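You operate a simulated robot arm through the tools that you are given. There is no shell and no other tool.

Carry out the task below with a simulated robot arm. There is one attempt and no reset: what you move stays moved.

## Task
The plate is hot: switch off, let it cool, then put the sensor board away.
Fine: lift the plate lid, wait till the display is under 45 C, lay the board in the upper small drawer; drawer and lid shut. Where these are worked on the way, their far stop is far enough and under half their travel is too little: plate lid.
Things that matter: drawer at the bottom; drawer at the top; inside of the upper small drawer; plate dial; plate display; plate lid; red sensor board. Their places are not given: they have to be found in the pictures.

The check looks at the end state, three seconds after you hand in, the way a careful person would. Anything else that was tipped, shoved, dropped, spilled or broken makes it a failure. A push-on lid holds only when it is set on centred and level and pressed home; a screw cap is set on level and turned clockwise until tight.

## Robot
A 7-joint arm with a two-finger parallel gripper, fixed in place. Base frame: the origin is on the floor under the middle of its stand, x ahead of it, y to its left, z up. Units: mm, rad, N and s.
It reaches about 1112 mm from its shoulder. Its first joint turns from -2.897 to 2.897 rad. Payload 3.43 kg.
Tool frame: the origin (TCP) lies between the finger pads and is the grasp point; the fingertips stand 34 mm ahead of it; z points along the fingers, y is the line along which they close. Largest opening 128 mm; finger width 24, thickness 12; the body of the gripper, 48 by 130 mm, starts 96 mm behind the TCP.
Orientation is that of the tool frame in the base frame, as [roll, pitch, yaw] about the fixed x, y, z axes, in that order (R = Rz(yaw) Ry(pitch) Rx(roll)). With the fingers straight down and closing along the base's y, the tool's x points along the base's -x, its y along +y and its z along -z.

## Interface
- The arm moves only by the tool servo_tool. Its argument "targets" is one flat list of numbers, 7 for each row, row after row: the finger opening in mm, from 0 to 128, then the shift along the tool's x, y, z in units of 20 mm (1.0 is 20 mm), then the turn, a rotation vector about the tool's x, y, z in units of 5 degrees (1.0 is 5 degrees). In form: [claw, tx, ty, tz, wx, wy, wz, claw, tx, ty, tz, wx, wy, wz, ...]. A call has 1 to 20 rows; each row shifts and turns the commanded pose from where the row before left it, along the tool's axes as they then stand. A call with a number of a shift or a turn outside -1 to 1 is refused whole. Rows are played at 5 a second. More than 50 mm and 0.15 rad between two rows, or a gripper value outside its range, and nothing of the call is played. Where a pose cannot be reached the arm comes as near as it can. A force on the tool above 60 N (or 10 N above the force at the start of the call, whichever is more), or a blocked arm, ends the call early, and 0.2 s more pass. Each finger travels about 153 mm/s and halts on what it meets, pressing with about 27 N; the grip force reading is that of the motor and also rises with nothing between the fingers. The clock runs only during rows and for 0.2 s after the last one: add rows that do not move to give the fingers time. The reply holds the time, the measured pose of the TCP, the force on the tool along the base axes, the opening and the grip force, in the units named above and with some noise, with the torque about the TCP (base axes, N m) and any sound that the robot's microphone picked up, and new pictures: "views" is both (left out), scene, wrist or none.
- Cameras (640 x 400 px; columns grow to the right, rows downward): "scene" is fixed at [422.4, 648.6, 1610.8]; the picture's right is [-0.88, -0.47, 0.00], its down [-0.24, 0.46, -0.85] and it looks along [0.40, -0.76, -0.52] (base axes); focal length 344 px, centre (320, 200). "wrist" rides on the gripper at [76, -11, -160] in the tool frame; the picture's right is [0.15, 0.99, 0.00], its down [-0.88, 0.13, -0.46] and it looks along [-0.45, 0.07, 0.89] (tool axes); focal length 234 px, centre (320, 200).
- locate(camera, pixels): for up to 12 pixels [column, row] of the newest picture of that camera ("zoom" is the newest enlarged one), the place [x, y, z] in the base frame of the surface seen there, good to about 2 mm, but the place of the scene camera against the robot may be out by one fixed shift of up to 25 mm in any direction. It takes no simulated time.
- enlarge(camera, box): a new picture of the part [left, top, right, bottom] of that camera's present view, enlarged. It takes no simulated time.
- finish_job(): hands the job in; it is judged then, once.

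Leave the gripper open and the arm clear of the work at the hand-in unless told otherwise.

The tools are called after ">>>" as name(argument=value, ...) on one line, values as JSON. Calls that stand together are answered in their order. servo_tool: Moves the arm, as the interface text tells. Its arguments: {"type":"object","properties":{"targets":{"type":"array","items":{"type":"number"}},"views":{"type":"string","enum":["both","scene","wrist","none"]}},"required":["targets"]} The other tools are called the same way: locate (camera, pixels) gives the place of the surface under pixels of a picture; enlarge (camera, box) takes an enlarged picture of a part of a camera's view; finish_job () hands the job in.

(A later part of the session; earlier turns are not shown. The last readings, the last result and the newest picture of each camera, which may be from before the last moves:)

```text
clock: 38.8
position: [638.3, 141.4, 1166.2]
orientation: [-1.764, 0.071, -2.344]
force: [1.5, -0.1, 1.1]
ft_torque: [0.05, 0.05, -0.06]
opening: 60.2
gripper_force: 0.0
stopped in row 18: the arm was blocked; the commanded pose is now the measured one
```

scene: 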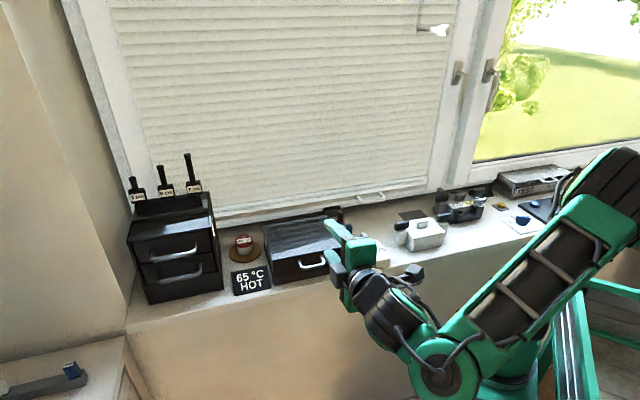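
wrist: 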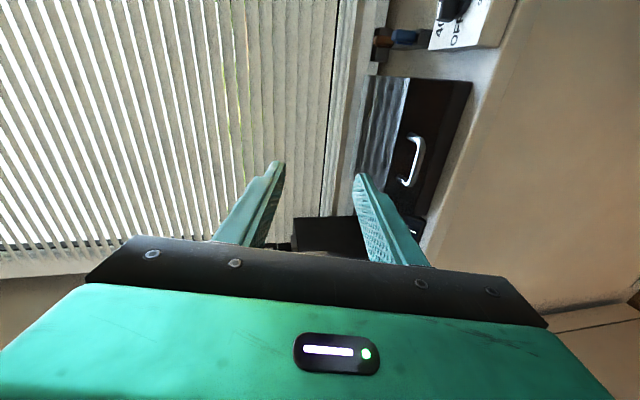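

The arm reconfigured with its elbow swung outward, and was blocked at about 79° of the 90° tilt. The display now reads 65 °C. I'll check where the elbow and forearm are before going on.

>>> locate(camera="scene", pixels=[[440, 375], [600, 190], [540, 290], [395, 310], [470, 320], [560, 330], [620, 300], [575, 175], [345, 255], [412, 270]])

>>> enlarge(camera="scene", box=[320, 140, 640, 400])

```text
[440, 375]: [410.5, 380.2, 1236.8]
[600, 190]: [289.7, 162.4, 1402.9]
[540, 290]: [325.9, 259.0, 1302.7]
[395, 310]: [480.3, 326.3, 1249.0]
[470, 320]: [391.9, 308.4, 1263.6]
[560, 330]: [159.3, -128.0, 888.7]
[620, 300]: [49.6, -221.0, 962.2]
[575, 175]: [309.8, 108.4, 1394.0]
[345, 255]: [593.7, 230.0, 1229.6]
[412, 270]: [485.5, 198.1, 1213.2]
```

```text
1.54 times, centred on (480, 270) of scene
```

zoom: 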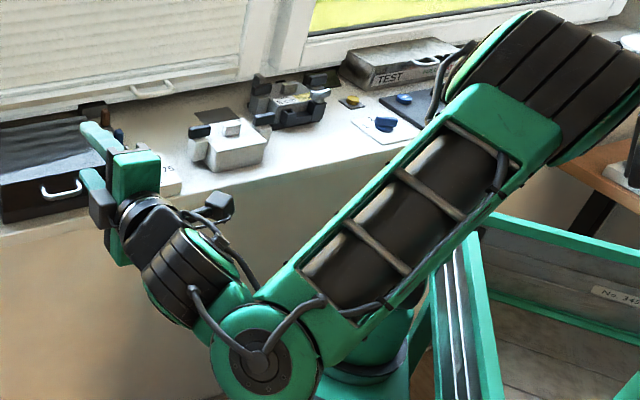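

The arm's geometry is sensible: elbow at (290,160,1400), wrist at (410,380,1237), both clear of obstacles. It seems it simply couldn't keep up with the large joint swing. I'll finish the tilt slowly with small corrections to make the tool exactly horizontal, facing the sill.

>>> servo_tool(targets=[60, 0, 0, 0, 0, 0, 0, 60, 0, 0, 0, 0.55, 0.05, -0.2, 60, 0, 0, 0, 0.55, 0.05, -0.2, 60, 0, 0, 0, 0.55, 0.05, -0.2, 60, 0, 0, 0, 0.55, 0.05, -0.2, 60, 0, 0, 0, 0, 0, 0, 60, 0, 0, 0, 0, 0, 0], views="wrist")

```text
clock: 39.8
position: [635.4, 113.5, 1177.5]
orientation: [-1.752, 0.083, -2.364]
force: [0.7, 1.3, 0.1]
ft_torque: [-0.02, -0.02, -0.13]
opening: 60.1
gripper_force: 0.0
stopped in row 4: the arm was blocked; the commanded pose is now the measured one
```

wrist: 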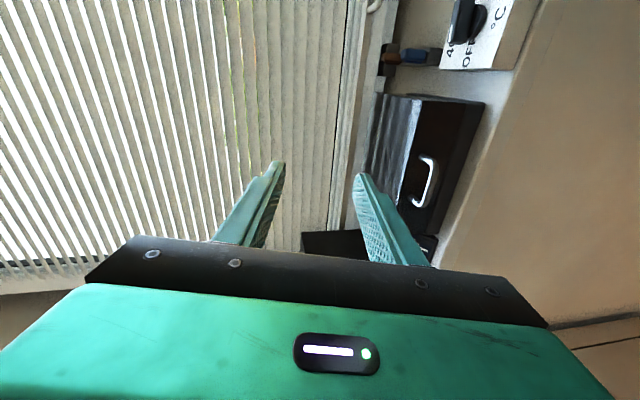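

It is blocked again near horizontal, probably at a joint limit, and it drifted. Full horizontal isn't needed: with the tool tilted 45° down, the lower finger can still push the handle up. I'll go back to a 45° tilt and see how the arm settles.

>>> servo_tool(targets=[60, 0, 0, 0, 0, 0, 0, 60, 0, 0, 0, -0.5, 0, -0.3, 60, 0, 0, 0, -0.5, 0, -0.3, 60, 0, 0, 0, -0.5, 0, -0.3, 60, 0, 0, 0, -0.5, 0, 0, 60, 0, 0, 0, -0.5, 0, 0, 60, 0, 0, 0, -0.5, 0, 0, 60, 0, 0, 0, -0.5, 0, 0, 60, 0, 0, 0, -0.5, 0, 0, 60, 0, 0, 0, -0.5, 0, 0, 60, 0, 0, 0, -0.5, 0, 0, 60, 0, 0, 0, -0.5, 0, 0, 60, 0, 0, 0, -0.5, 0, 0, 60, 0, 0, 0, -0.5, 0, 0, 60, 0, 0, 0, -0.4, 0, 0, 60, 0, 0, 0, 0, 0, 0], views="both")

```text
clock: 43.2
position: [632.0, 112.8, 1184.9]
orientation: [-2.334, 0.018, -2.344]
force: [0.1, 1.0, -0.4]
ft_torque: [0.02, 0.01, 0.0]
opening: 60.0
gripper_force: 0.0
```

scene: 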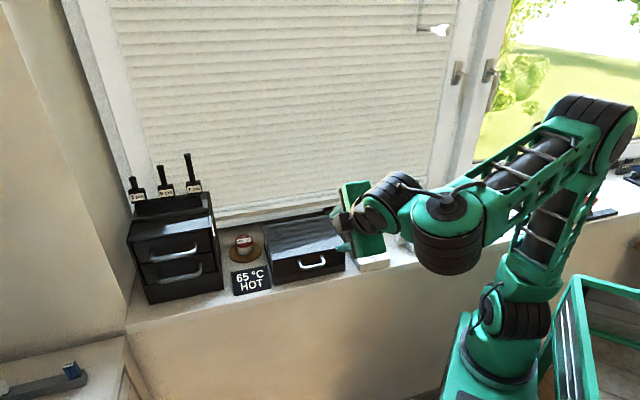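
wrist: 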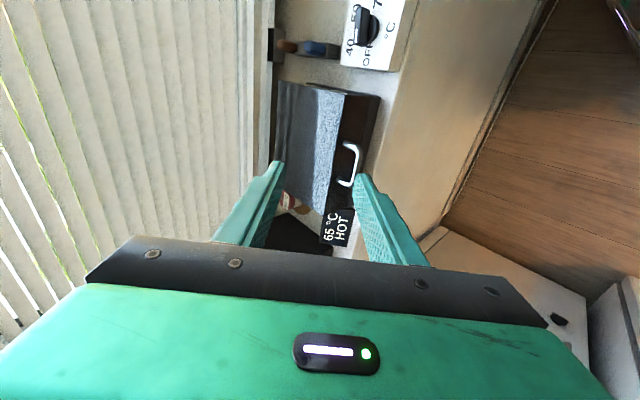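

I've reached a 44° tilt with the arm in a comfortable shape. Now I'll move to a pre-approach point 60 mm short of the handle bar along the tool axis and narrow the fingers to 26 mm.

>>> servo_tool(targets=[26, -0.327, 0.5, 0.778, -0.04, 0, 0, 26, -0.327, 0.5, 0.778, -0.04, 0, 0, 26, -0.327, 0.5, 0.778, -0.04, 0, 0, 26, -0.327, 0.5, 0.778, -0.04, 0, 0, 26, -0.327, 0.5, 0.778, -0.04, 0, 0, 26, -0.327, 0.5, 0.778, -0.04, 0, 0, 26, 0, 0, 0, 0, 0, 0, 26, 0, 0, 0, 0, 0, 0], views="both")

>>> enlarge(camera="wrist", box=[240, 90, 400, 190])

```text
clock: 45.0
position: [676.8, 115.4, 1078.4]
orientation: [-2.346, 0.021, -2.374]
force: [0.5, -0.1, -0.3]
ft_torque: [-0.02, 0.01, -0.01]
opening: 26.2
gripper_force: 0.0
```

scene: 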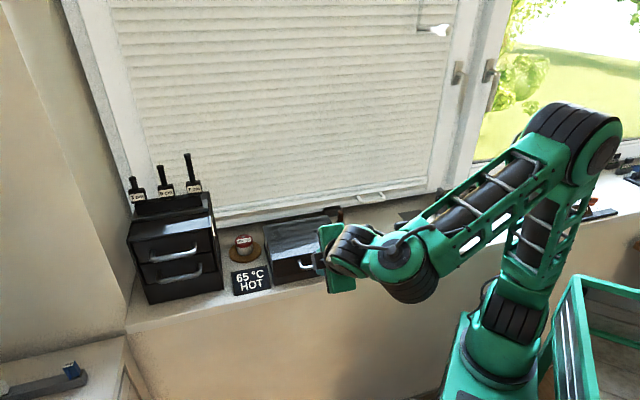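
wrist: 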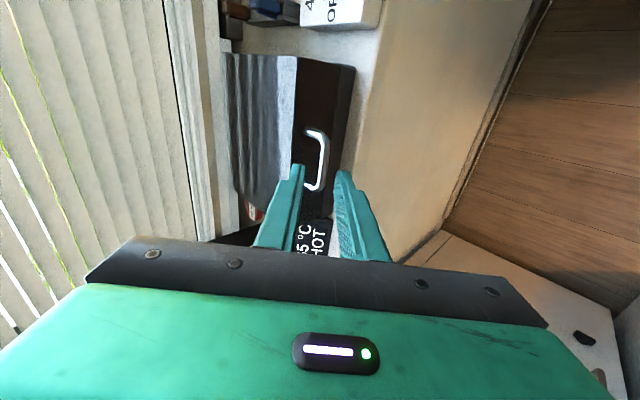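

```text
4.00 times, centred on (320, 140) of wrist
```

zoom: 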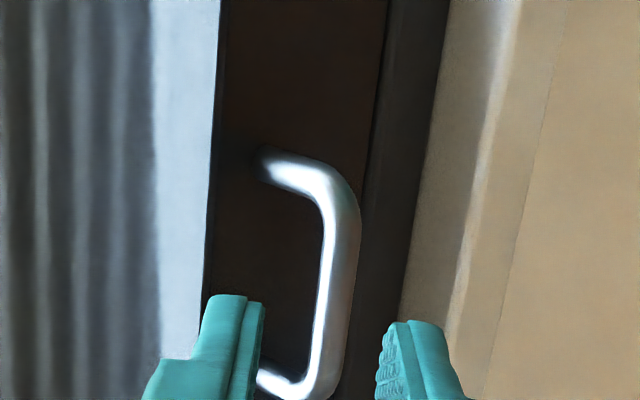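

The bar lines up between the fingers. I'll refine the bar's position from this close view.

>>> locate(camera="zoom", pixels=[[340, 230], [335, 290], [322, 340], [352, 260], [325, 260], [275, 165], [210, 130], [385, 60], [365, 180], [440, 60]])

```text
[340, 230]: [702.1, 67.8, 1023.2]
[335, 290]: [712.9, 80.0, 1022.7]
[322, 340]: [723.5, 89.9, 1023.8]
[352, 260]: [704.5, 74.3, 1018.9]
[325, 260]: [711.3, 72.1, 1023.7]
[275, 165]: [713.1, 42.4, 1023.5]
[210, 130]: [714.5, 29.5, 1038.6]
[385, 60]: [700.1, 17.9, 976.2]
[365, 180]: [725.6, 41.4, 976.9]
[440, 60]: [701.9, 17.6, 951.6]
```

The bar's centre is at v 448.8, z 1019. I'll shift 6 mm along tool y to centre, then advance 58 mm so the fingers straddle the bar near their tips.

>>> servo_tool(targets=[26, -0.2, 0.3, 0, 0, 0, 0, 26, 0, 0, 0.74, 0, 0, 0, 26, 0, 0, 0.74, 0, 0, 0, 26, 0, 0, 0.74, 0, 0, 0, 26, 0, 0, 0.7, 0, 0, 0, 26, 0, 0, 0, 0, 0, 0], views="both")

>>> enlarge(camera="wrist", box=[240, 90, 400, 190])

```text
clock: 46.4
position: [707.5, 91.9, 1034.6]
orientation: [-2.347, 0.02, -2.375]
force: [-0.5, -0.1, 0.4]
ft_torque: [0.01, 0.01, 0.01]
opening: 26.1
gripper_force: 0.0
```

scene: 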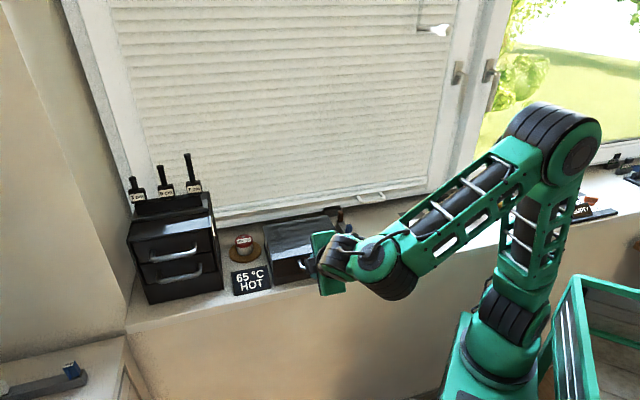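
wrist: 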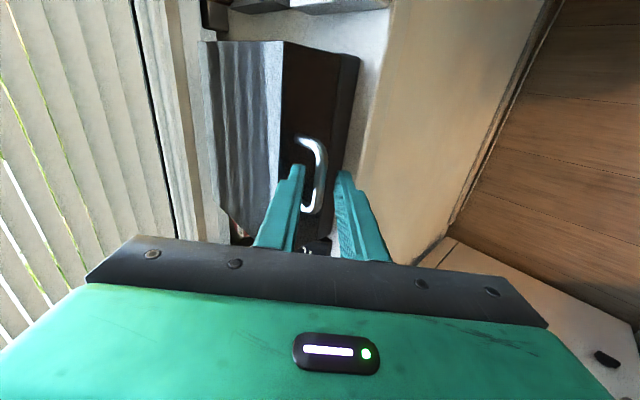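

```text
4.00 times, centred on (320, 140) of wrist
```

zoom: 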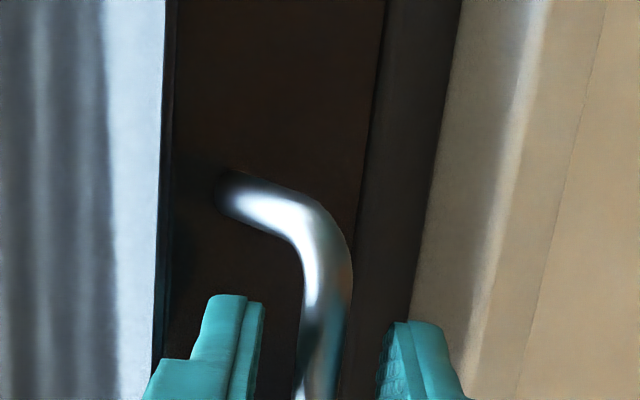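

The bar sits about 13 mm inside the fingertips. I'll loosely cage it (15 mm opening) and start lifting along the hinge arc: a first 20° of lid angle in half-steps, watching forces.

>>> servo_tool(targets=[15, 0, 0, 0, 0, 0, 0, 15, 0, -0.376, -0.198, -0.25, 0, 0, 15, 0, -0.376, -0.198, -0.25, 0, 0, 15, 0, -0.388, -0.18, -0.25, 0, 0, 15, 0, -0.388, -0.18, -0.25, 0, 0, 15, 0, -0.392, -0.165, -0.25, 0, 0, 15, 0, -0.392, -0.165, -0.25, 0, 0, 15, 0, -0.4, -0.15, -0.25, 0, 0, 15, 0, -0.4, -0.15, -0.25, 0, 0], views="both")

>>> enlarge(camera="scene", box=[220, 180, 400, 300])

```text
clock: 48.4
position: [724.9, 70.2, 1096.3]
orientation: [-2.52, 0.021, -2.373]
force: [-0.5, 0.7, 0.1]
ft_torque: [-0.02, 0.03, 0.01]
opening: 15.4
gripper_force: 0.5
```

scene: 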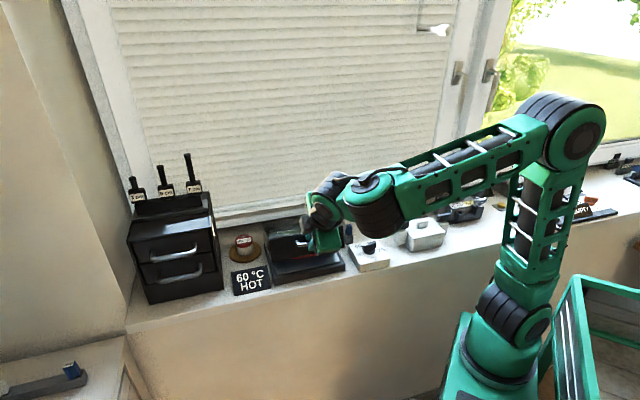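
wrist: 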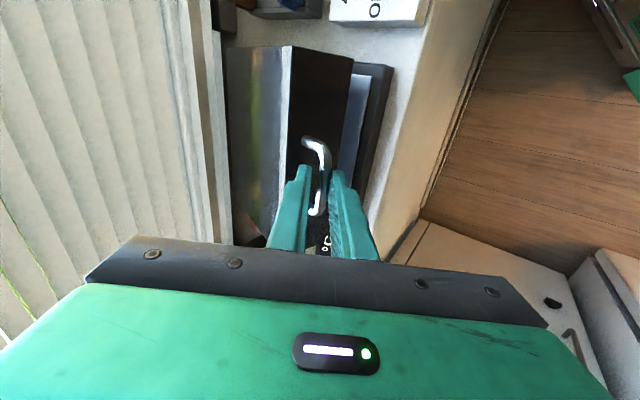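

```text
3.33 times, centred on (310, 240) of scene
```

zoom: 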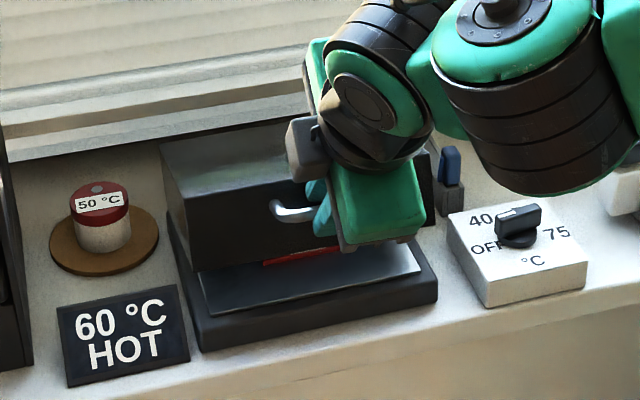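

The lid is rising easily with almost no force, and I can see the red board on the plate; the display reads 60 °C. I'll continue the arc to about 60°.

>>> servo_tool(targets=[15, 0, -0.407, -0.132, -0.25, 0, 0, 15, 0, -0.407, -0.132, -0.25, 0, 0, 15, 0, -0.413, -0.117, -0.25, 0, 0, 15, 0, -0.413, -0.117, -0.25, 0, 0, 15, 0, -0.418, -0.098, -0.25, 0, 0, 15, 0, -0.418, -0.098, -0.25, 0, 0, 15, 0, -0.42, -0.08, -0.25, 0, 0, 15, 0, -0.42, -0.08, -0.25, 0, 0, 15, 0, -0.425, -0.063, -0.25, 0, 0, 15, 0, -0.425, -0.063, -0.25, 0, 0, 15, 0, -0.426, -0.046, -0.25, 0, 0, 15, 0, -0.426, -0.046, -0.25, 0, 0, 15, 0, -0.428, -0.028, -0.25, 0, 0, 15, 0, -0.428, -0.028, -0.25, 0, 0, 15, 0, -0.43, -0.013, -0.25, 0, 0, 15, 0, -0.43, -0.013, -0.25, 0, 0], views="both")

>>> enlarge(camera="scene", box=[220, 160, 400, 300])

```text
clock: 51.8
position: [799.8, -10.9, 1174.3]
orientation: [-2.871, 0.021, -2.372]
force: [0.8, 0.8, 0.6]
ft_torque: [-0.01, 0.02, 0.0]
opening: 14.6
gripper_force: 0.0
```

scene: 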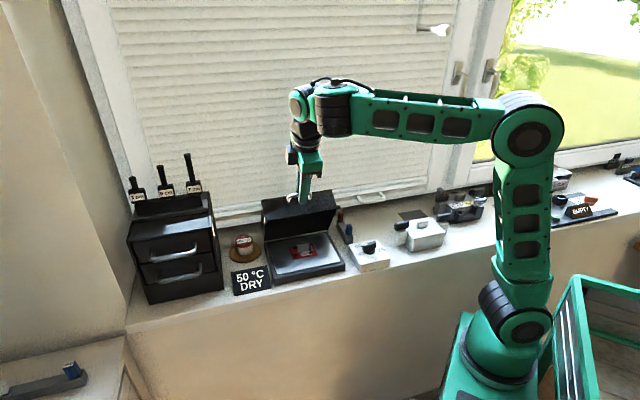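
wrist: 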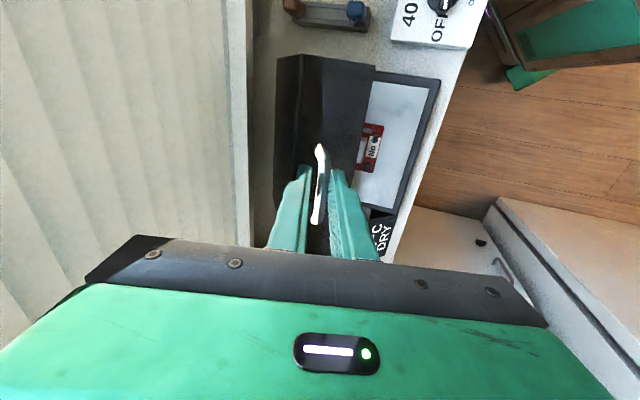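

```text
2.86 times, centred on (310, 230) of scene
```

zoom: 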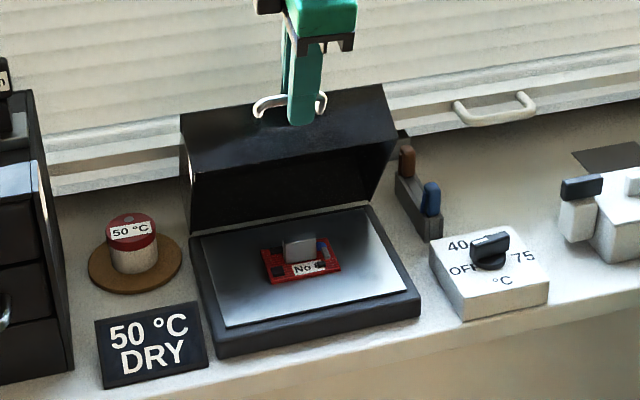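

The lid is at about 60°, the display reads 50 °C DRY. Before pushing further back I'll check how far behind the blind is, so that the gripper body doesn't touch it.

>>> locate(camera="scene", pixels=[[250, 180], [330, 170], [260, 120], [360, 150], [270, 205], [340, 190], [370, 196], [310, 100]])

>>> locate(camera="wrist", pixels=[[230, 100], [245, 60], [200, 150], [150, 100], [262, 120], [280, 60], [275, 200], [372, 140], [325, 60], [377, 66]])

```text
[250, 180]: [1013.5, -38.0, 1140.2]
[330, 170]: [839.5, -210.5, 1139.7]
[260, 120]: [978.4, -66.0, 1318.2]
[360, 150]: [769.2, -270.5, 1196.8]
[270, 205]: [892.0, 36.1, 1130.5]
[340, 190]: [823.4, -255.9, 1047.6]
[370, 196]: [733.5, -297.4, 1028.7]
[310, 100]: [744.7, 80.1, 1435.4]
```

```text
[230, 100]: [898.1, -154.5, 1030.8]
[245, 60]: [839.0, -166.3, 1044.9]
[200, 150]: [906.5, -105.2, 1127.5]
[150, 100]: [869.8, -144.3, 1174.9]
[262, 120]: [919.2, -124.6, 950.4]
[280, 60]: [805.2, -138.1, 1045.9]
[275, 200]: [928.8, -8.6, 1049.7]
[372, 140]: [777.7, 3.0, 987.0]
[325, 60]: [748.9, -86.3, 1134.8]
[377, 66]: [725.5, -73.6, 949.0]
```

The blind is at about v 717, so I must not let the gripper body go past that. I'll keep pushing the lid back along its arc while easing the tool tilt back toward the room, up to about 90° of lid angle; the force limit will show the far stop.

>>> servo_tool(targets=[15, 0, -0.394, 0.008, 0.157, 0, 0, 15, 0, -0.394, 0.008, 0.157, 0, 0, 15, 0, -0.391, 0.052, 0.157, 0, 0, 15, 0, -0.391, 0.052, 0.157, 0, 0, 15, 0, -0.38, 0.1, 0.157, 0, 0, 15, 0, -0.38, 0.1, 0.157, 0, 0, 15, 0, -0.368, 0.141, 0.157, 0, 0, 15, 0, -0.368, 0.141, 0.157, 0, 0], views="both")

>>> enlarge(camera="scene", box=[220, 140, 400, 300])

```text
clock: 53.6
position: [843.5, -54.3, 1183.5]
orientation: [-2.758, 0.021, -2.374]
force: [0.2, 0.8, -1.1]
ft_torque: [-0.01, -0.01, 0.0]
opening: 15.1
gripper_force: 0.5
```

scene: 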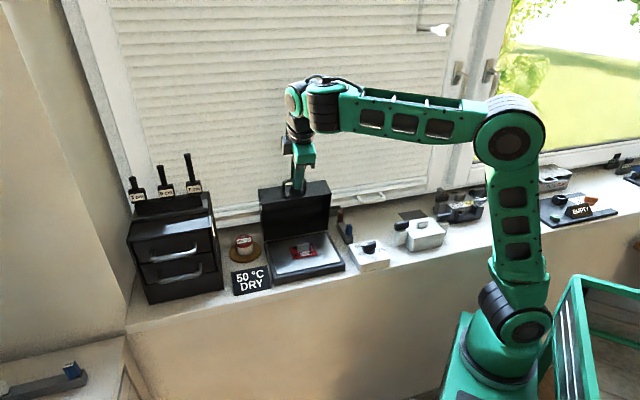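
wrist: 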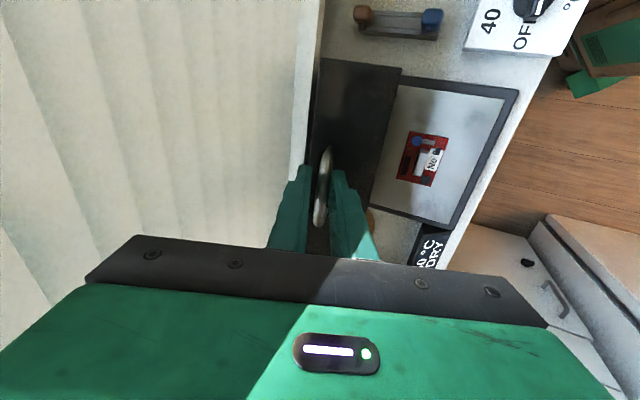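

```text
2.50 times, centred on (310, 220) of scene
```

zoom: 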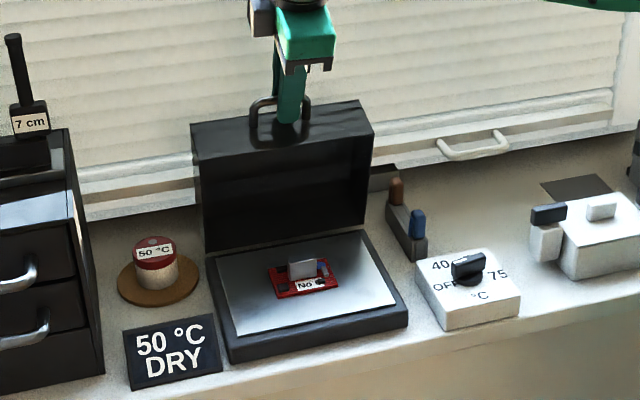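

The lid stands at about 80° with no resistance. I'll continue to about 90°+.

>>> servo_tool(targets=[15, 0, -0.348, 0.186, 0.157, 0, 0, 15, 0, -0.348, 0.186, 0.157, 0, 0, 15, 0, -0.325, 0.225, 0.157, 0, 0, 15, 0, -0.325, 0.225, 0.157, 0, 0, 15, 0, 0, 0, 0, 0, 0], views="both")

>>> enlarge(camera="scene", box=[220, 140, 400, 300])

```text
clock: 54.8
position: [862.8, -73.7, 1181.0]
orientation: [-2.703, 0.022, -2.37]
force: [-19.5, 20.0, 14.4]
ft_torque: [0.36, 0.56, 0.19]
opening: 25.9
gripper_force: 9.4
```

scene: 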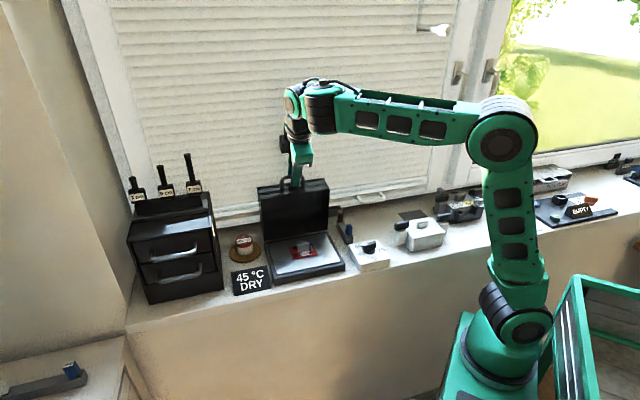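
wrist: 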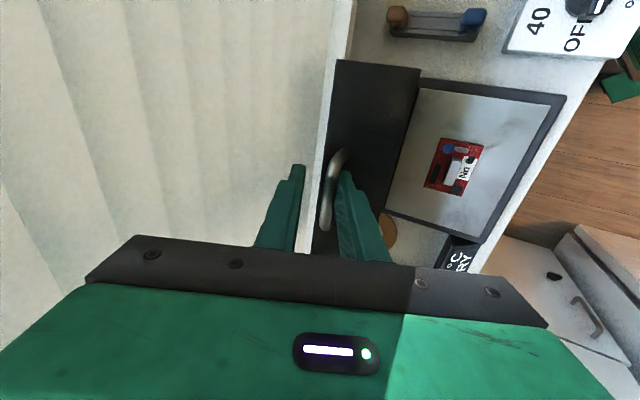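

```text
2.50 times, centred on (310, 220) of scene
```

zoom: 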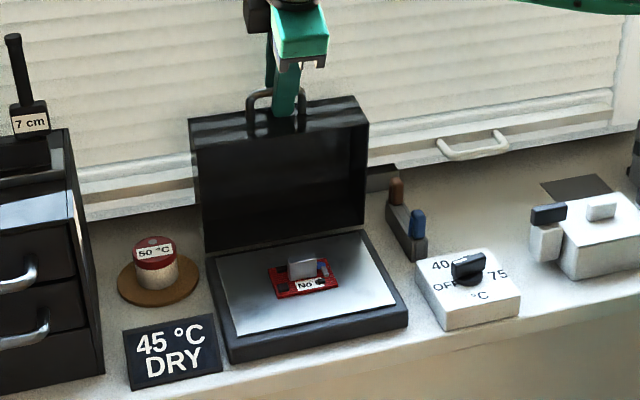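

The lid reached its far stop (about 28 N push-back, the finger opened to 26 mm). I'll back off slightly, then withdraw along the tool axis and watch whether the lid stays open. The display reads 45 °C, so I need it lower still.

>>> servo_tool(targets=[30, 0, 0.3, -0.2, 0, 0, 0, 30, 0, 0, 0, 0, 0, 0, 30, 0, 0, -0.5, 0, 0, 0, 30, 0, 0, -0.5, 0, 0, 0, 30, 0, 0, -0.8, 0, 0, 0, 30, 0, 0, -0.9, 0, 0, 0, 30, 0, 0, 0, 0, 0, 0], views="both")

>>> enlarge(camera="scene", box=[220, 140, 400, 300])

```text
clock: 56.4
position: [843.0, -56.6, 1228.7]
orientation: [-2.704, 0.019, -2.375]
force: [0.1, 0.2, 0.4]
ft_torque: [0.0, 0.0, 0.0]
opening: 29.9
gripper_force: 0.1
```

scene: 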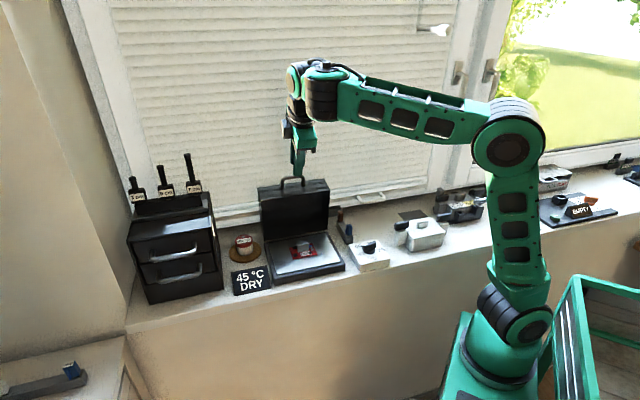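
wrist: 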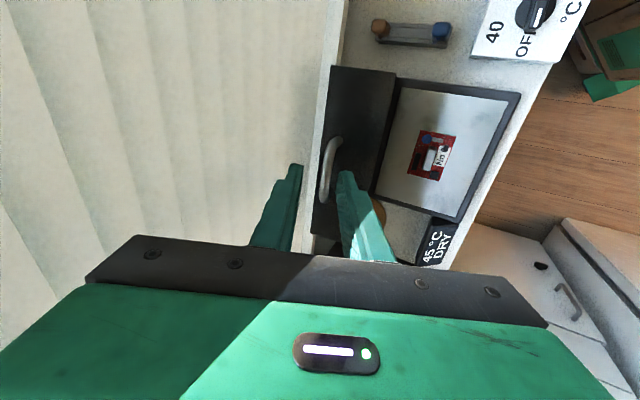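

```text
2.50 times, centred on (310, 220) of scene
```

zoom: 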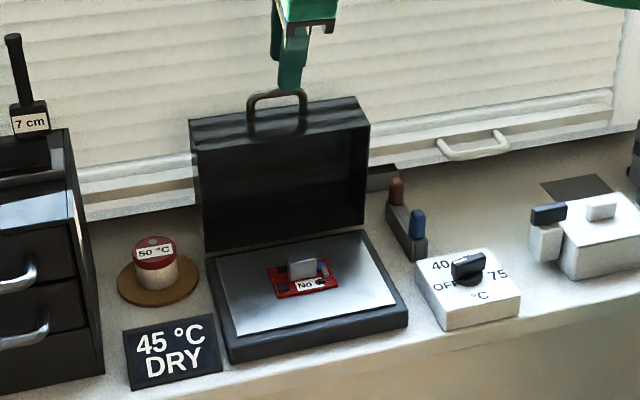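

The lid stays open. I'll measure the board and the open lid from here while it cools.

>>> enlarge(camera="wrist", box=[370, 80, 530, 220])

>>> locate(camera="wrist", pixels=[[421, 131], [456, 137], [439, 182], [405, 176], [430, 160], [426, 140], [441, 160], [388, 90], [374, 190], [505, 100], [326, 175], [330, 70]])

>>> locate(camera="scene", pixels=[[260, 188], [325, 178], [290, 178], [328, 183], [330, 232], [262, 240]])

```text
2.86 times, centred on (450, 150) of wrist
```

zoom: 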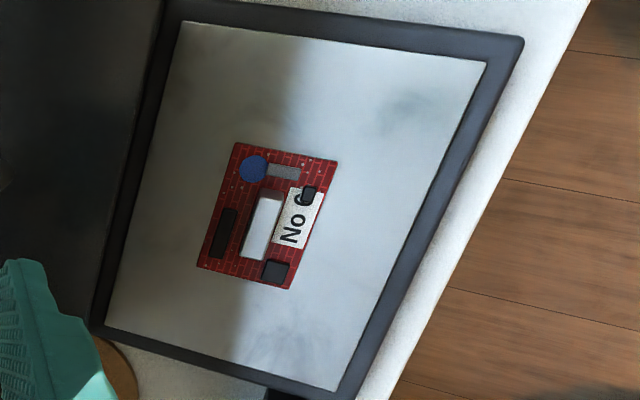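

```text
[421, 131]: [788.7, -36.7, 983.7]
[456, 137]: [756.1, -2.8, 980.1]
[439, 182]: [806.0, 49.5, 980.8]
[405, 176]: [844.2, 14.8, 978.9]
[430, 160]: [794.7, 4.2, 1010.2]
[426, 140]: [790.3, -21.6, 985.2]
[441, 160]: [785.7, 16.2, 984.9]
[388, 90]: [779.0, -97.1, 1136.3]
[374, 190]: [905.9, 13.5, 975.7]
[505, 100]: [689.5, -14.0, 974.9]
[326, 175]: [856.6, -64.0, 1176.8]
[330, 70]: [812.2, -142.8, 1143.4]
```

```text
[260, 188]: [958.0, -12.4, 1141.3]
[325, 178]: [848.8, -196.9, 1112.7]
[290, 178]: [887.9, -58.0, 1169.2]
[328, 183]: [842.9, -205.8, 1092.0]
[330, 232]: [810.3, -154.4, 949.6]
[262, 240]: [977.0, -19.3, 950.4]
```

The board spans about 74 x 49 mm with a white upright block (top near (795,4,1010)) that's good to grip. While it cools I'll go to the drawer: moving out in front of the cabinet and tilting the tool to straight down.

>>> servo_tool(targets=[30, 0, 0.718, -0.455, 0, 0, 0, 30, -0.5, 0.718, -0.455, 0, 0, 0, 30, -0.75, 0.718, -0.455, 0, 0, 0, 30, -0.75, 0.718, -0.455, 0, 0, 0, 30, -0.75, 0.718, -0.455, 0, 0, 0, 30, -0.75, 0.718, -0.455, 0, 0, 0, 30, -0.75, 0.718, -0.455, 0, 0, 0, 30, -0.75, 0.718, -0.455, 0, 0, 0, 30, -0.75, 0.718, -0.455, 0, 0, 0, 30, -0.75, 0.718, -0.455, 0, 0, 0, 30, -0.75, 0.718, -0.455, 0, 0, 0, 30, -0.75, 0.718, -0.455, 0, 0, 0, 30, -0.75, 0.718, -0.455, 0, 0, 0, 30, -0.75, 0.718, -0.455, 0, 0, 0, 30, 0, 0, 0, -1, 0, 0, 30, 0, 0, 0, -1, 0, 0, 30, 0, 0, 0, -1, 0, 0, 30, 0, 0, 0, -1, 0, 0, 30, 0, 0, 0, -1, 0, 0], views="both")

```text
clock: 60.4
position: [815.7, 245.1, 1264.2]
orientation: [3.14, 0.021, -2.374]
force: [-0.9, 0.3, -0.5]
ft_torque: [-0.02, -0.06, 0.02]
opening: 30.2
gripper_force: 0.0
```

scene: 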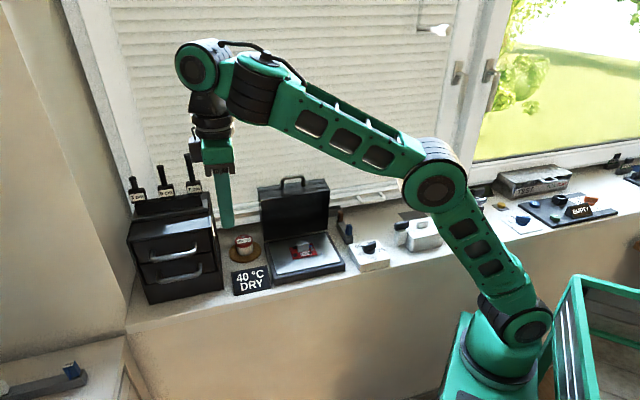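
wrist: 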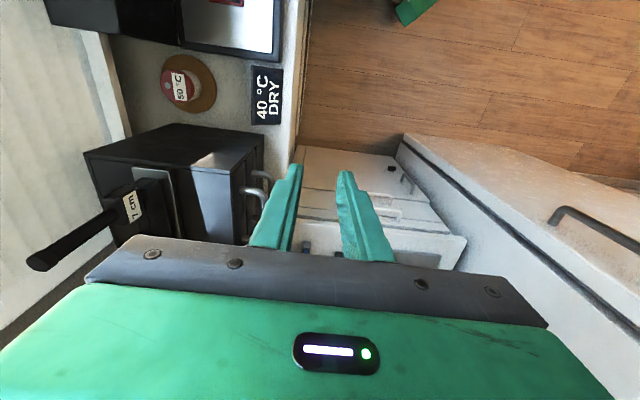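

The display now reads 40 °C, which is below 45. I'm in front of the cabinet; I'll measure the handles and cabinet edges from this wrist view.

>>> enlarge(camera="wrist", box=[80, 110, 300, 250])

```text
2.86 times, centred on (190, 180) of wrist
```

zoom: 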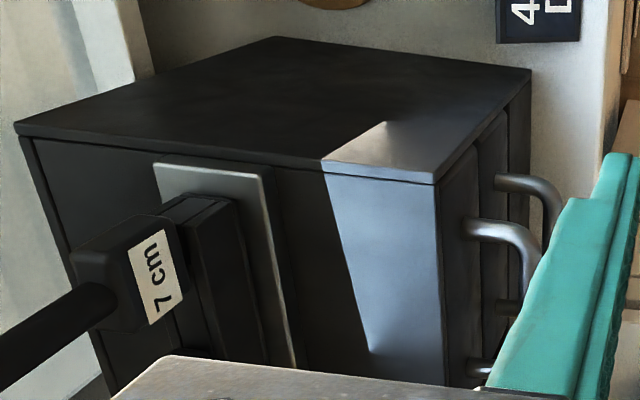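

>>> locate(camera="zoom", pixels=[[432, 180], [528, 75], [440, 370], [470, 228], [505, 228], [530, 260], [485, 370], [500, 182], [555, 205], [480, 160], [265, 240], [505, 110]])

>>> locate(camera="scene", pixels=[[152, 250], [163, 258], [180, 255], [195, 250], [206, 244], [208, 238], [131, 242], [139, 263], [216, 253], [142, 266], [217, 230], [133, 240]])

```text
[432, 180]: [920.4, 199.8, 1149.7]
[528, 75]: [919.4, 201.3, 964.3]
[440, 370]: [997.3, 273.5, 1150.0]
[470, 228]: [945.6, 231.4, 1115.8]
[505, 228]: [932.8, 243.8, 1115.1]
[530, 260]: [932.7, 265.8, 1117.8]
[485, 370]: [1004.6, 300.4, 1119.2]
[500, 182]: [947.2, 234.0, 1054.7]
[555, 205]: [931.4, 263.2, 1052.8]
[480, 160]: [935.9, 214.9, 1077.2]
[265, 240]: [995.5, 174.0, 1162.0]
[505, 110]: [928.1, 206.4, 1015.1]
```

```text
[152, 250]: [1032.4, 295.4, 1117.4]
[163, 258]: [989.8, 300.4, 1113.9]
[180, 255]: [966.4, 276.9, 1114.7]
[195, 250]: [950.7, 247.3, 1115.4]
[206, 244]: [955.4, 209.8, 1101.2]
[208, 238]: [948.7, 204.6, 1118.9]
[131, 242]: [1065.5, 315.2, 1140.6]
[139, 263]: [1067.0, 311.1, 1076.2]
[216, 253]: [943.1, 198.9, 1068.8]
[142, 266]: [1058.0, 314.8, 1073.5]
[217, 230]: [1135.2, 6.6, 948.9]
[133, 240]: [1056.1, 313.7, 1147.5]
```

The cabinet's right front corner is at u 792, the front face at v 508. The upper handle bar spans u 832–923 at v 470, z about 1115. I'll check where the left wall is, for wrist clearance.

>>> locate(camera="scene", pixels=[[90, 200], [60, 150], [40, 250], [110, 260], [90, 60], [137, 190], [165, 180], [192, 175], [188, 158], [160, 170], [133, 180]])

```text
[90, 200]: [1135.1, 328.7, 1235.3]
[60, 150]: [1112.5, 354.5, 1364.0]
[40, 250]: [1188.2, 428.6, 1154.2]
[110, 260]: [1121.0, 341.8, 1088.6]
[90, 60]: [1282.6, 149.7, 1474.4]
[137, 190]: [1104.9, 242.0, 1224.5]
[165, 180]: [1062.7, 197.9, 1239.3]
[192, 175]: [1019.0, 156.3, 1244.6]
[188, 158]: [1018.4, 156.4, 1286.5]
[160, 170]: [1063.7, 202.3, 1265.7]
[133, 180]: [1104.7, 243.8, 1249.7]
```

The niche wall is at u≈1021. I'll check how far the wrist sticks out beyond the tool in the +u direction.

>>> locate(camera="scene", pixels=[[180, 65], [197, 65], [195, 45], [205, 110], [215, 150], [195, 148], [225, 220]])

```text
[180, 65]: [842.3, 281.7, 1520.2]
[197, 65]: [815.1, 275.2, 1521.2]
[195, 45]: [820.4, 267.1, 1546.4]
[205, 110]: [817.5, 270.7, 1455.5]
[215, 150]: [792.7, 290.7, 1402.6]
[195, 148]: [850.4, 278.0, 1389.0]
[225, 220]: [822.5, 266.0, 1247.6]
```

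The wrist sticks out only about 30 mm, so it's clear of the wall. I'll go over the upper handle at (949,284) with opening 30 mm, and come down partway.

>>> servo_tool(targets=[30, -0.863, -0.49, 0, 0, 0.24, -0.4, 30, -0.863, -0.49, 0, 0, 0, 0, 30, -0.863, -0.49, 0, 0, 0, 0, 30, -0.863, -0.49, 0, 0, 0, 0, 30, -0.863, -0.49, 0, 0, 0, 0, 30, -0.863, -0.49, 0, 0, 0, 0, 30, -0.863, -0.49, 0, 0, 0, 0, 30, 0, 0, 0.9, 0, 0, 0, 30, 0, 0, 0.9, 0, 0, 0, 30, 0, 0, 0.9, 0, 0, 0, 30, 0, 0, 0.9, 0, 0, 0, 30, 0, 0, 0, 0, 0, 0], views="both")

>>> enlarge(camera="wrist", box=[220, 80, 420, 220])

```text
clock: 60.8
position: [812.4, 256.0, 1279.1]
orientation: [-3.125, 0.029, -2.303]
force: [18.4, 5.7, -21.9]
ft_torque: [0.24, 2.09, 0.82]
opening: 30.3
gripper_force: 0.0
out of reach, approached as far as the arm can: row 1, 2
stopped in row 2: the force on the tool passed its limit at 380 N (the readings are from after the stop); the commanded pose is now the measured one
```

scene: 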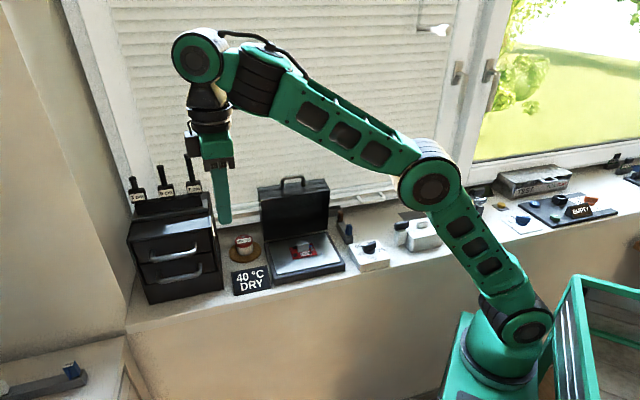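
wrist: 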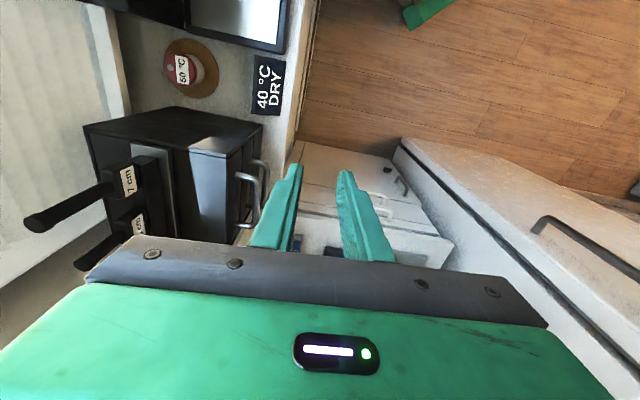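

```text
2.86 times, centred on (320, 150) of wrist
```

zoom: 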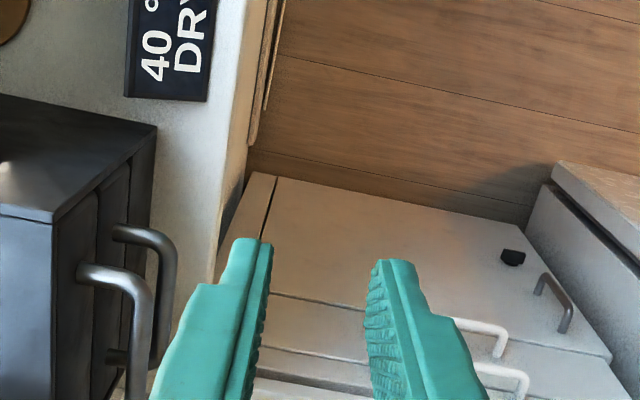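

That move went out of reach: with the tool straight down and high up, the wrist is near the arm's full stretch. The arm needs a lower or more tilted approach. I'll measure the shoulder, elbow and wrist caps to pin down the arm's geometry.

>>> locate(camera="scene", pixels=[[525, 325], [432, 188], [198, 57], [500, 265], [490, 350], [445, 220], [410, 180], [505, 320], [545, 320]])

>>> servo_tool(targets=[30, 0, 0, 0, 0, 0, 0], views="none")

```text
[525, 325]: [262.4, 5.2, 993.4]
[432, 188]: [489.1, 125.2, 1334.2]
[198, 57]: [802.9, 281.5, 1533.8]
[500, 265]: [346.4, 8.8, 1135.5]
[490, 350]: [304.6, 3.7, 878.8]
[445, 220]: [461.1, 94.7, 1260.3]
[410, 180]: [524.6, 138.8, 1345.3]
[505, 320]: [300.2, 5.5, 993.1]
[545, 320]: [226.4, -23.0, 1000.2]
```

```text
clock: 61.2
position: [814.7, 256.2, 1275.5]
orientation: [-3.127, 0.022, -2.303]
force: [25.2, -5.8, -21.7]
ft_torque: [2.4, 3.42, 1.93]
opening: 29.7
gripper_force: 0.2
```

A force of about 33 N persists with nothing seemingly touched. I'll hold and look at both views closely.

>>> servo_tool(targets=[30, 0, 0, 0, 0, 0, 0, 30, 0, 0, 0, 0, 0, 0], views="both")

>>> enlarge(camera="scene", box=[110, 20, 310, 240])

```text
clock: 61.8
position: [816.3, 255.0, 1275.1]
orientation: [-3.13, 0.023, -2.306]
force: [32.3, -12.9, -22.6]
ft_torque: [3.74, 4.55, 2.68]
opening: 29.8
gripper_force: 0.1
```

scene: 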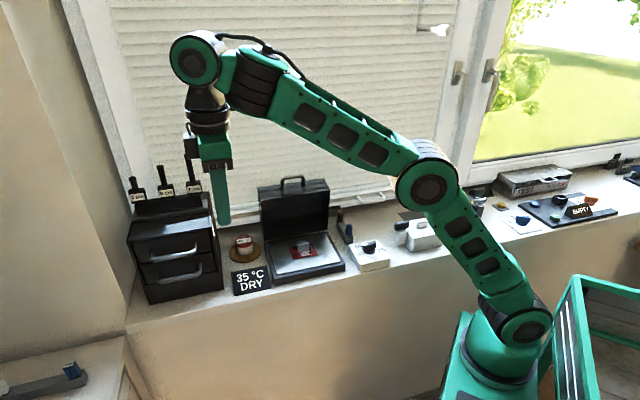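
wrist: 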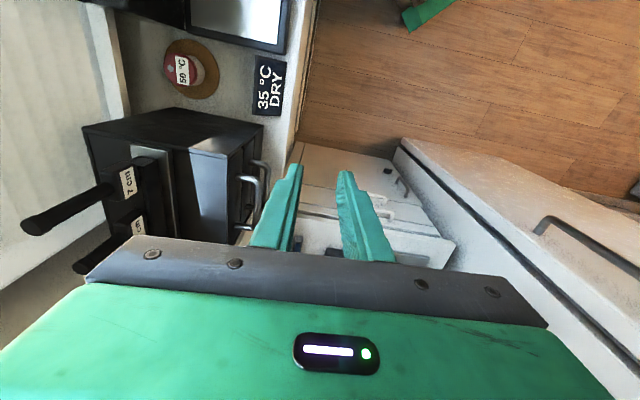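

```text
1.82 times, centred on (210, 130) of scene
```

zoom: 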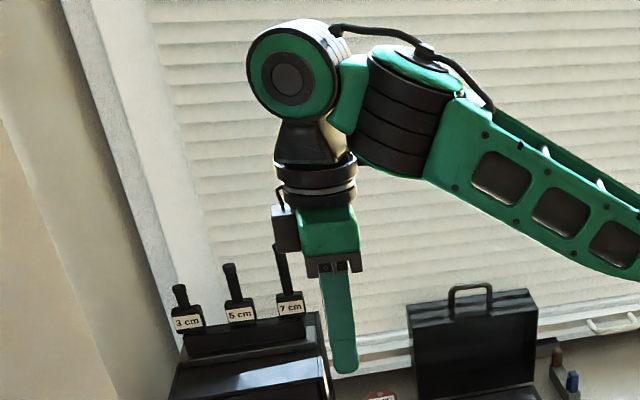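

The force keeps creeping up while holding, yet nothing touches the gripper in either view. The elbow is almost straight, so it is likely a joint limit showing up as force. I'll come down 80 mm and slightly away from the cabinet to bend the elbow and see if the force vanishes.

>>> servo_tool(targets=[30, 0, 0.2, 0.5, 0, 0, 0, 30, 0, 0.2, 0.8, 0, 0, 0, 30, 0, 0.2, 0.9, 0, 0, 0, 30, 0, 0, 0.9, 0, 0, 0, 30, 0, 0, 0.9, 0, 0, 0, 30, 0, 0, 0, 0, 0, 0], views="both")

```text
clock: 63.2
position: [808.7, 262.4, 1194.1]
orientation: [-3.13, 0.024, -2.306]
force: [-0.7, 0.4, -0.2]
ft_torque: [0.0, -0.01, -0.04]
opening: 30.0
gripper_force: 0.1
```

scene: 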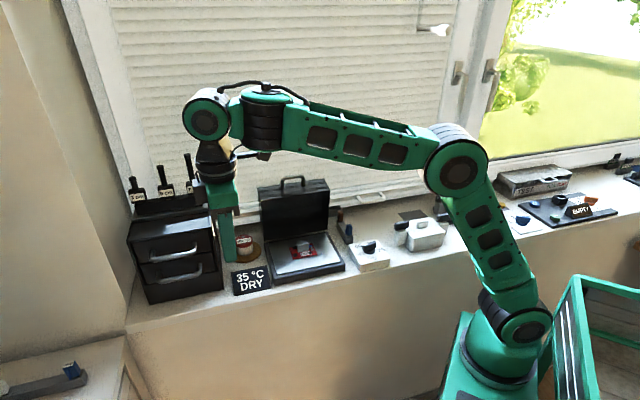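
wrist: 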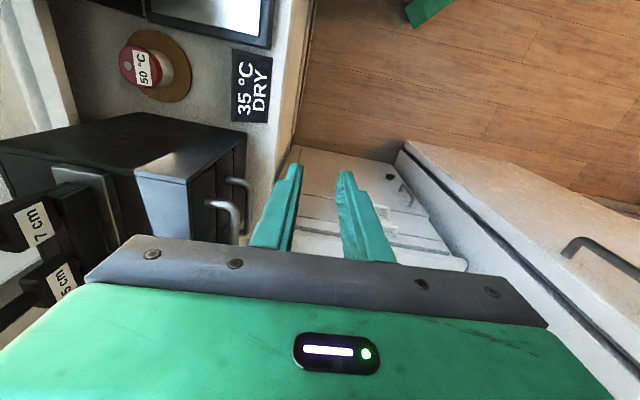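

The force is gone, so it was the stretched elbow, and the display now reads 35 °C. To stay in reach at the cabinet I'll lean the tool 30° so the wrist sits toward the robot while the fingers still close across the handle bar.

>>> servo_tool(targets=[30, 0, 0, 0, 0, 0, 0.36, 30, 0, 0, 0, 0, -1, 0, 30, 0, 0, 0, 0, -1, 0, 30, 0, 0, 0, 0, -1, 0, 30, 0, 0, 0, 0, -1, 0, 30, 0, 0, 0, 0, -1, 0, 30, 0, 0, 0, 0, -1, 0, 30, 0, 0, 0, 0, 0, 0], views="both")

```text
clock: 65.0
position: [808.8, 263.7, 1193.3]
orientation: [-3.127, 0.548, -2.33]
force: [-0.1, 0.0, -0.4]
ft_torque: [0.01, 0.02, 0.0]
opening: 30.0
gripper_force: 0.0
```

scene: 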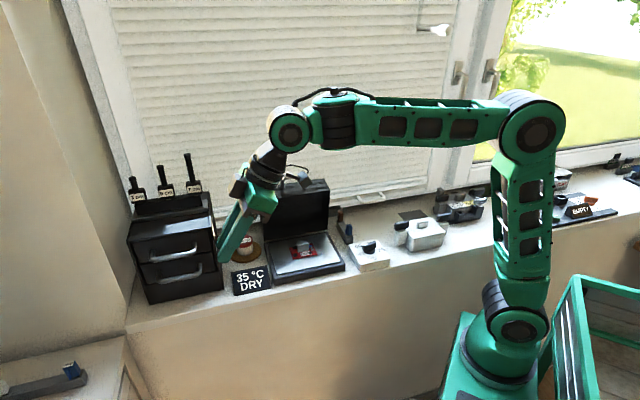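
wrist: 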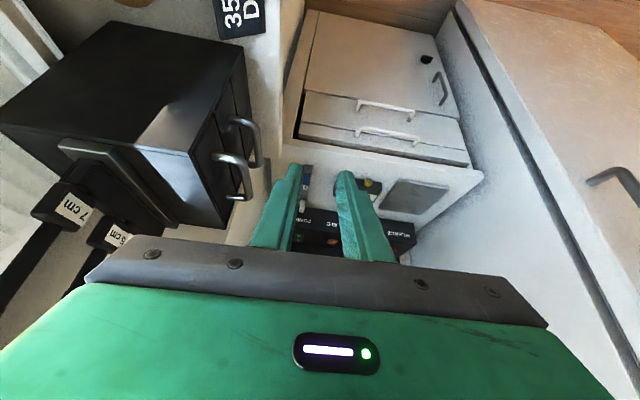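

The leaned posture works well (pitch 31°). I'll move over the upper handle bar at this height, with the tips staying above the cabinet top, then look.

>>> servo_tool(targets=[30, -0.619, -0.623, 0.377, 0, 0, 0, 30, -0.619, -0.623, 0.377, 0, 0, 0, 30, -0.619, -0.623, 0.377, 0, 0, 0, 30, -0.619, -0.623, 0.377, 0, 0, 0, 30, -0.619, -0.623, 0.377, 0, 0, 0, 30, -0.619, -0.623, 0.377, 0, 0, 0, 30, -0.619, -0.623, 0.377, 0, 0, 0, 30, 0, 0, 0, 0, 0, 0], views="both")

>>> enlarge(camera="wrist", box=[220, 80, 420, 220])

```text
clock: 66.8
position: [940.4, 275.3, 1195.2]
orientation: [-3.125, 0.548, -2.329]
force: [-0.6, 0.5, 0.7]
ft_torque: [0.01, 0.0, -0.01]
opening: 30.3
gripper_force: 0.0
```

scene: 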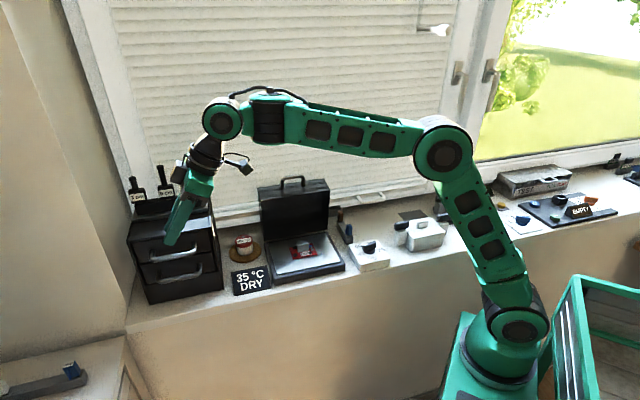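
wrist: 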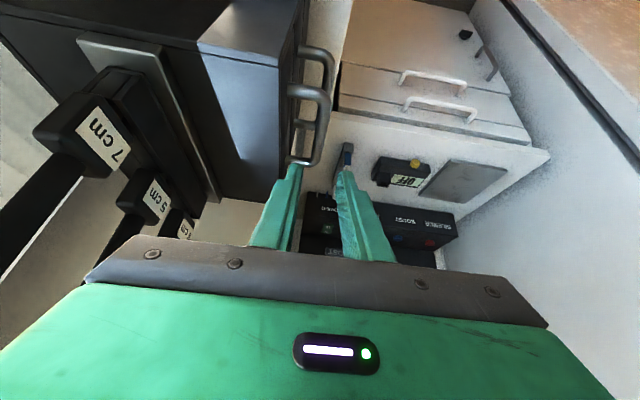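

```text
2.86 times, centred on (320, 150) of wrist
```

zoom: 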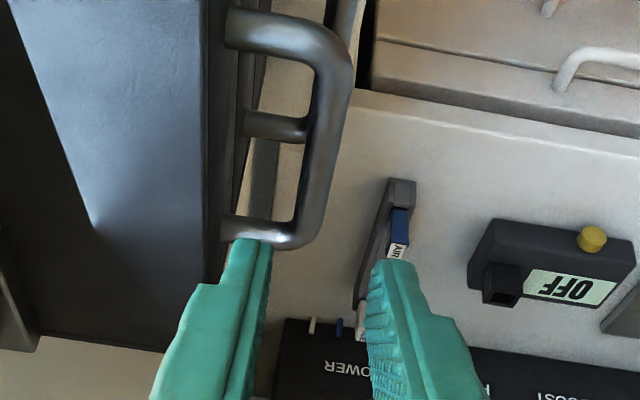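

I can see the upper handle in the zoom (bar from about (335,70) to (290,235)). I'll measure the bar precisely from here.

>>> locate(camera="zoom", pixels=[[325, 130], [318, 170], [308, 210], [325, 55], [260, 30], [250, 230], [285, 240], [215, 60], [210, 180], [335, 100], [270, 125], [312, 150]])

```text
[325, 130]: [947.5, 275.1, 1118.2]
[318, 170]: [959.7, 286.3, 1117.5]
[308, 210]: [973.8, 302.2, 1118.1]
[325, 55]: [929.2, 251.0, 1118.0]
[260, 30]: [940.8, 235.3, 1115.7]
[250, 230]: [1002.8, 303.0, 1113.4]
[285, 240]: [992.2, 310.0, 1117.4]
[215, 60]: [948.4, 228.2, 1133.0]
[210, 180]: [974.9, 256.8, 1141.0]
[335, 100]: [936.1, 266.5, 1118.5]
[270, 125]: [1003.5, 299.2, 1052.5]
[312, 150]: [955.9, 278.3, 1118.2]
```

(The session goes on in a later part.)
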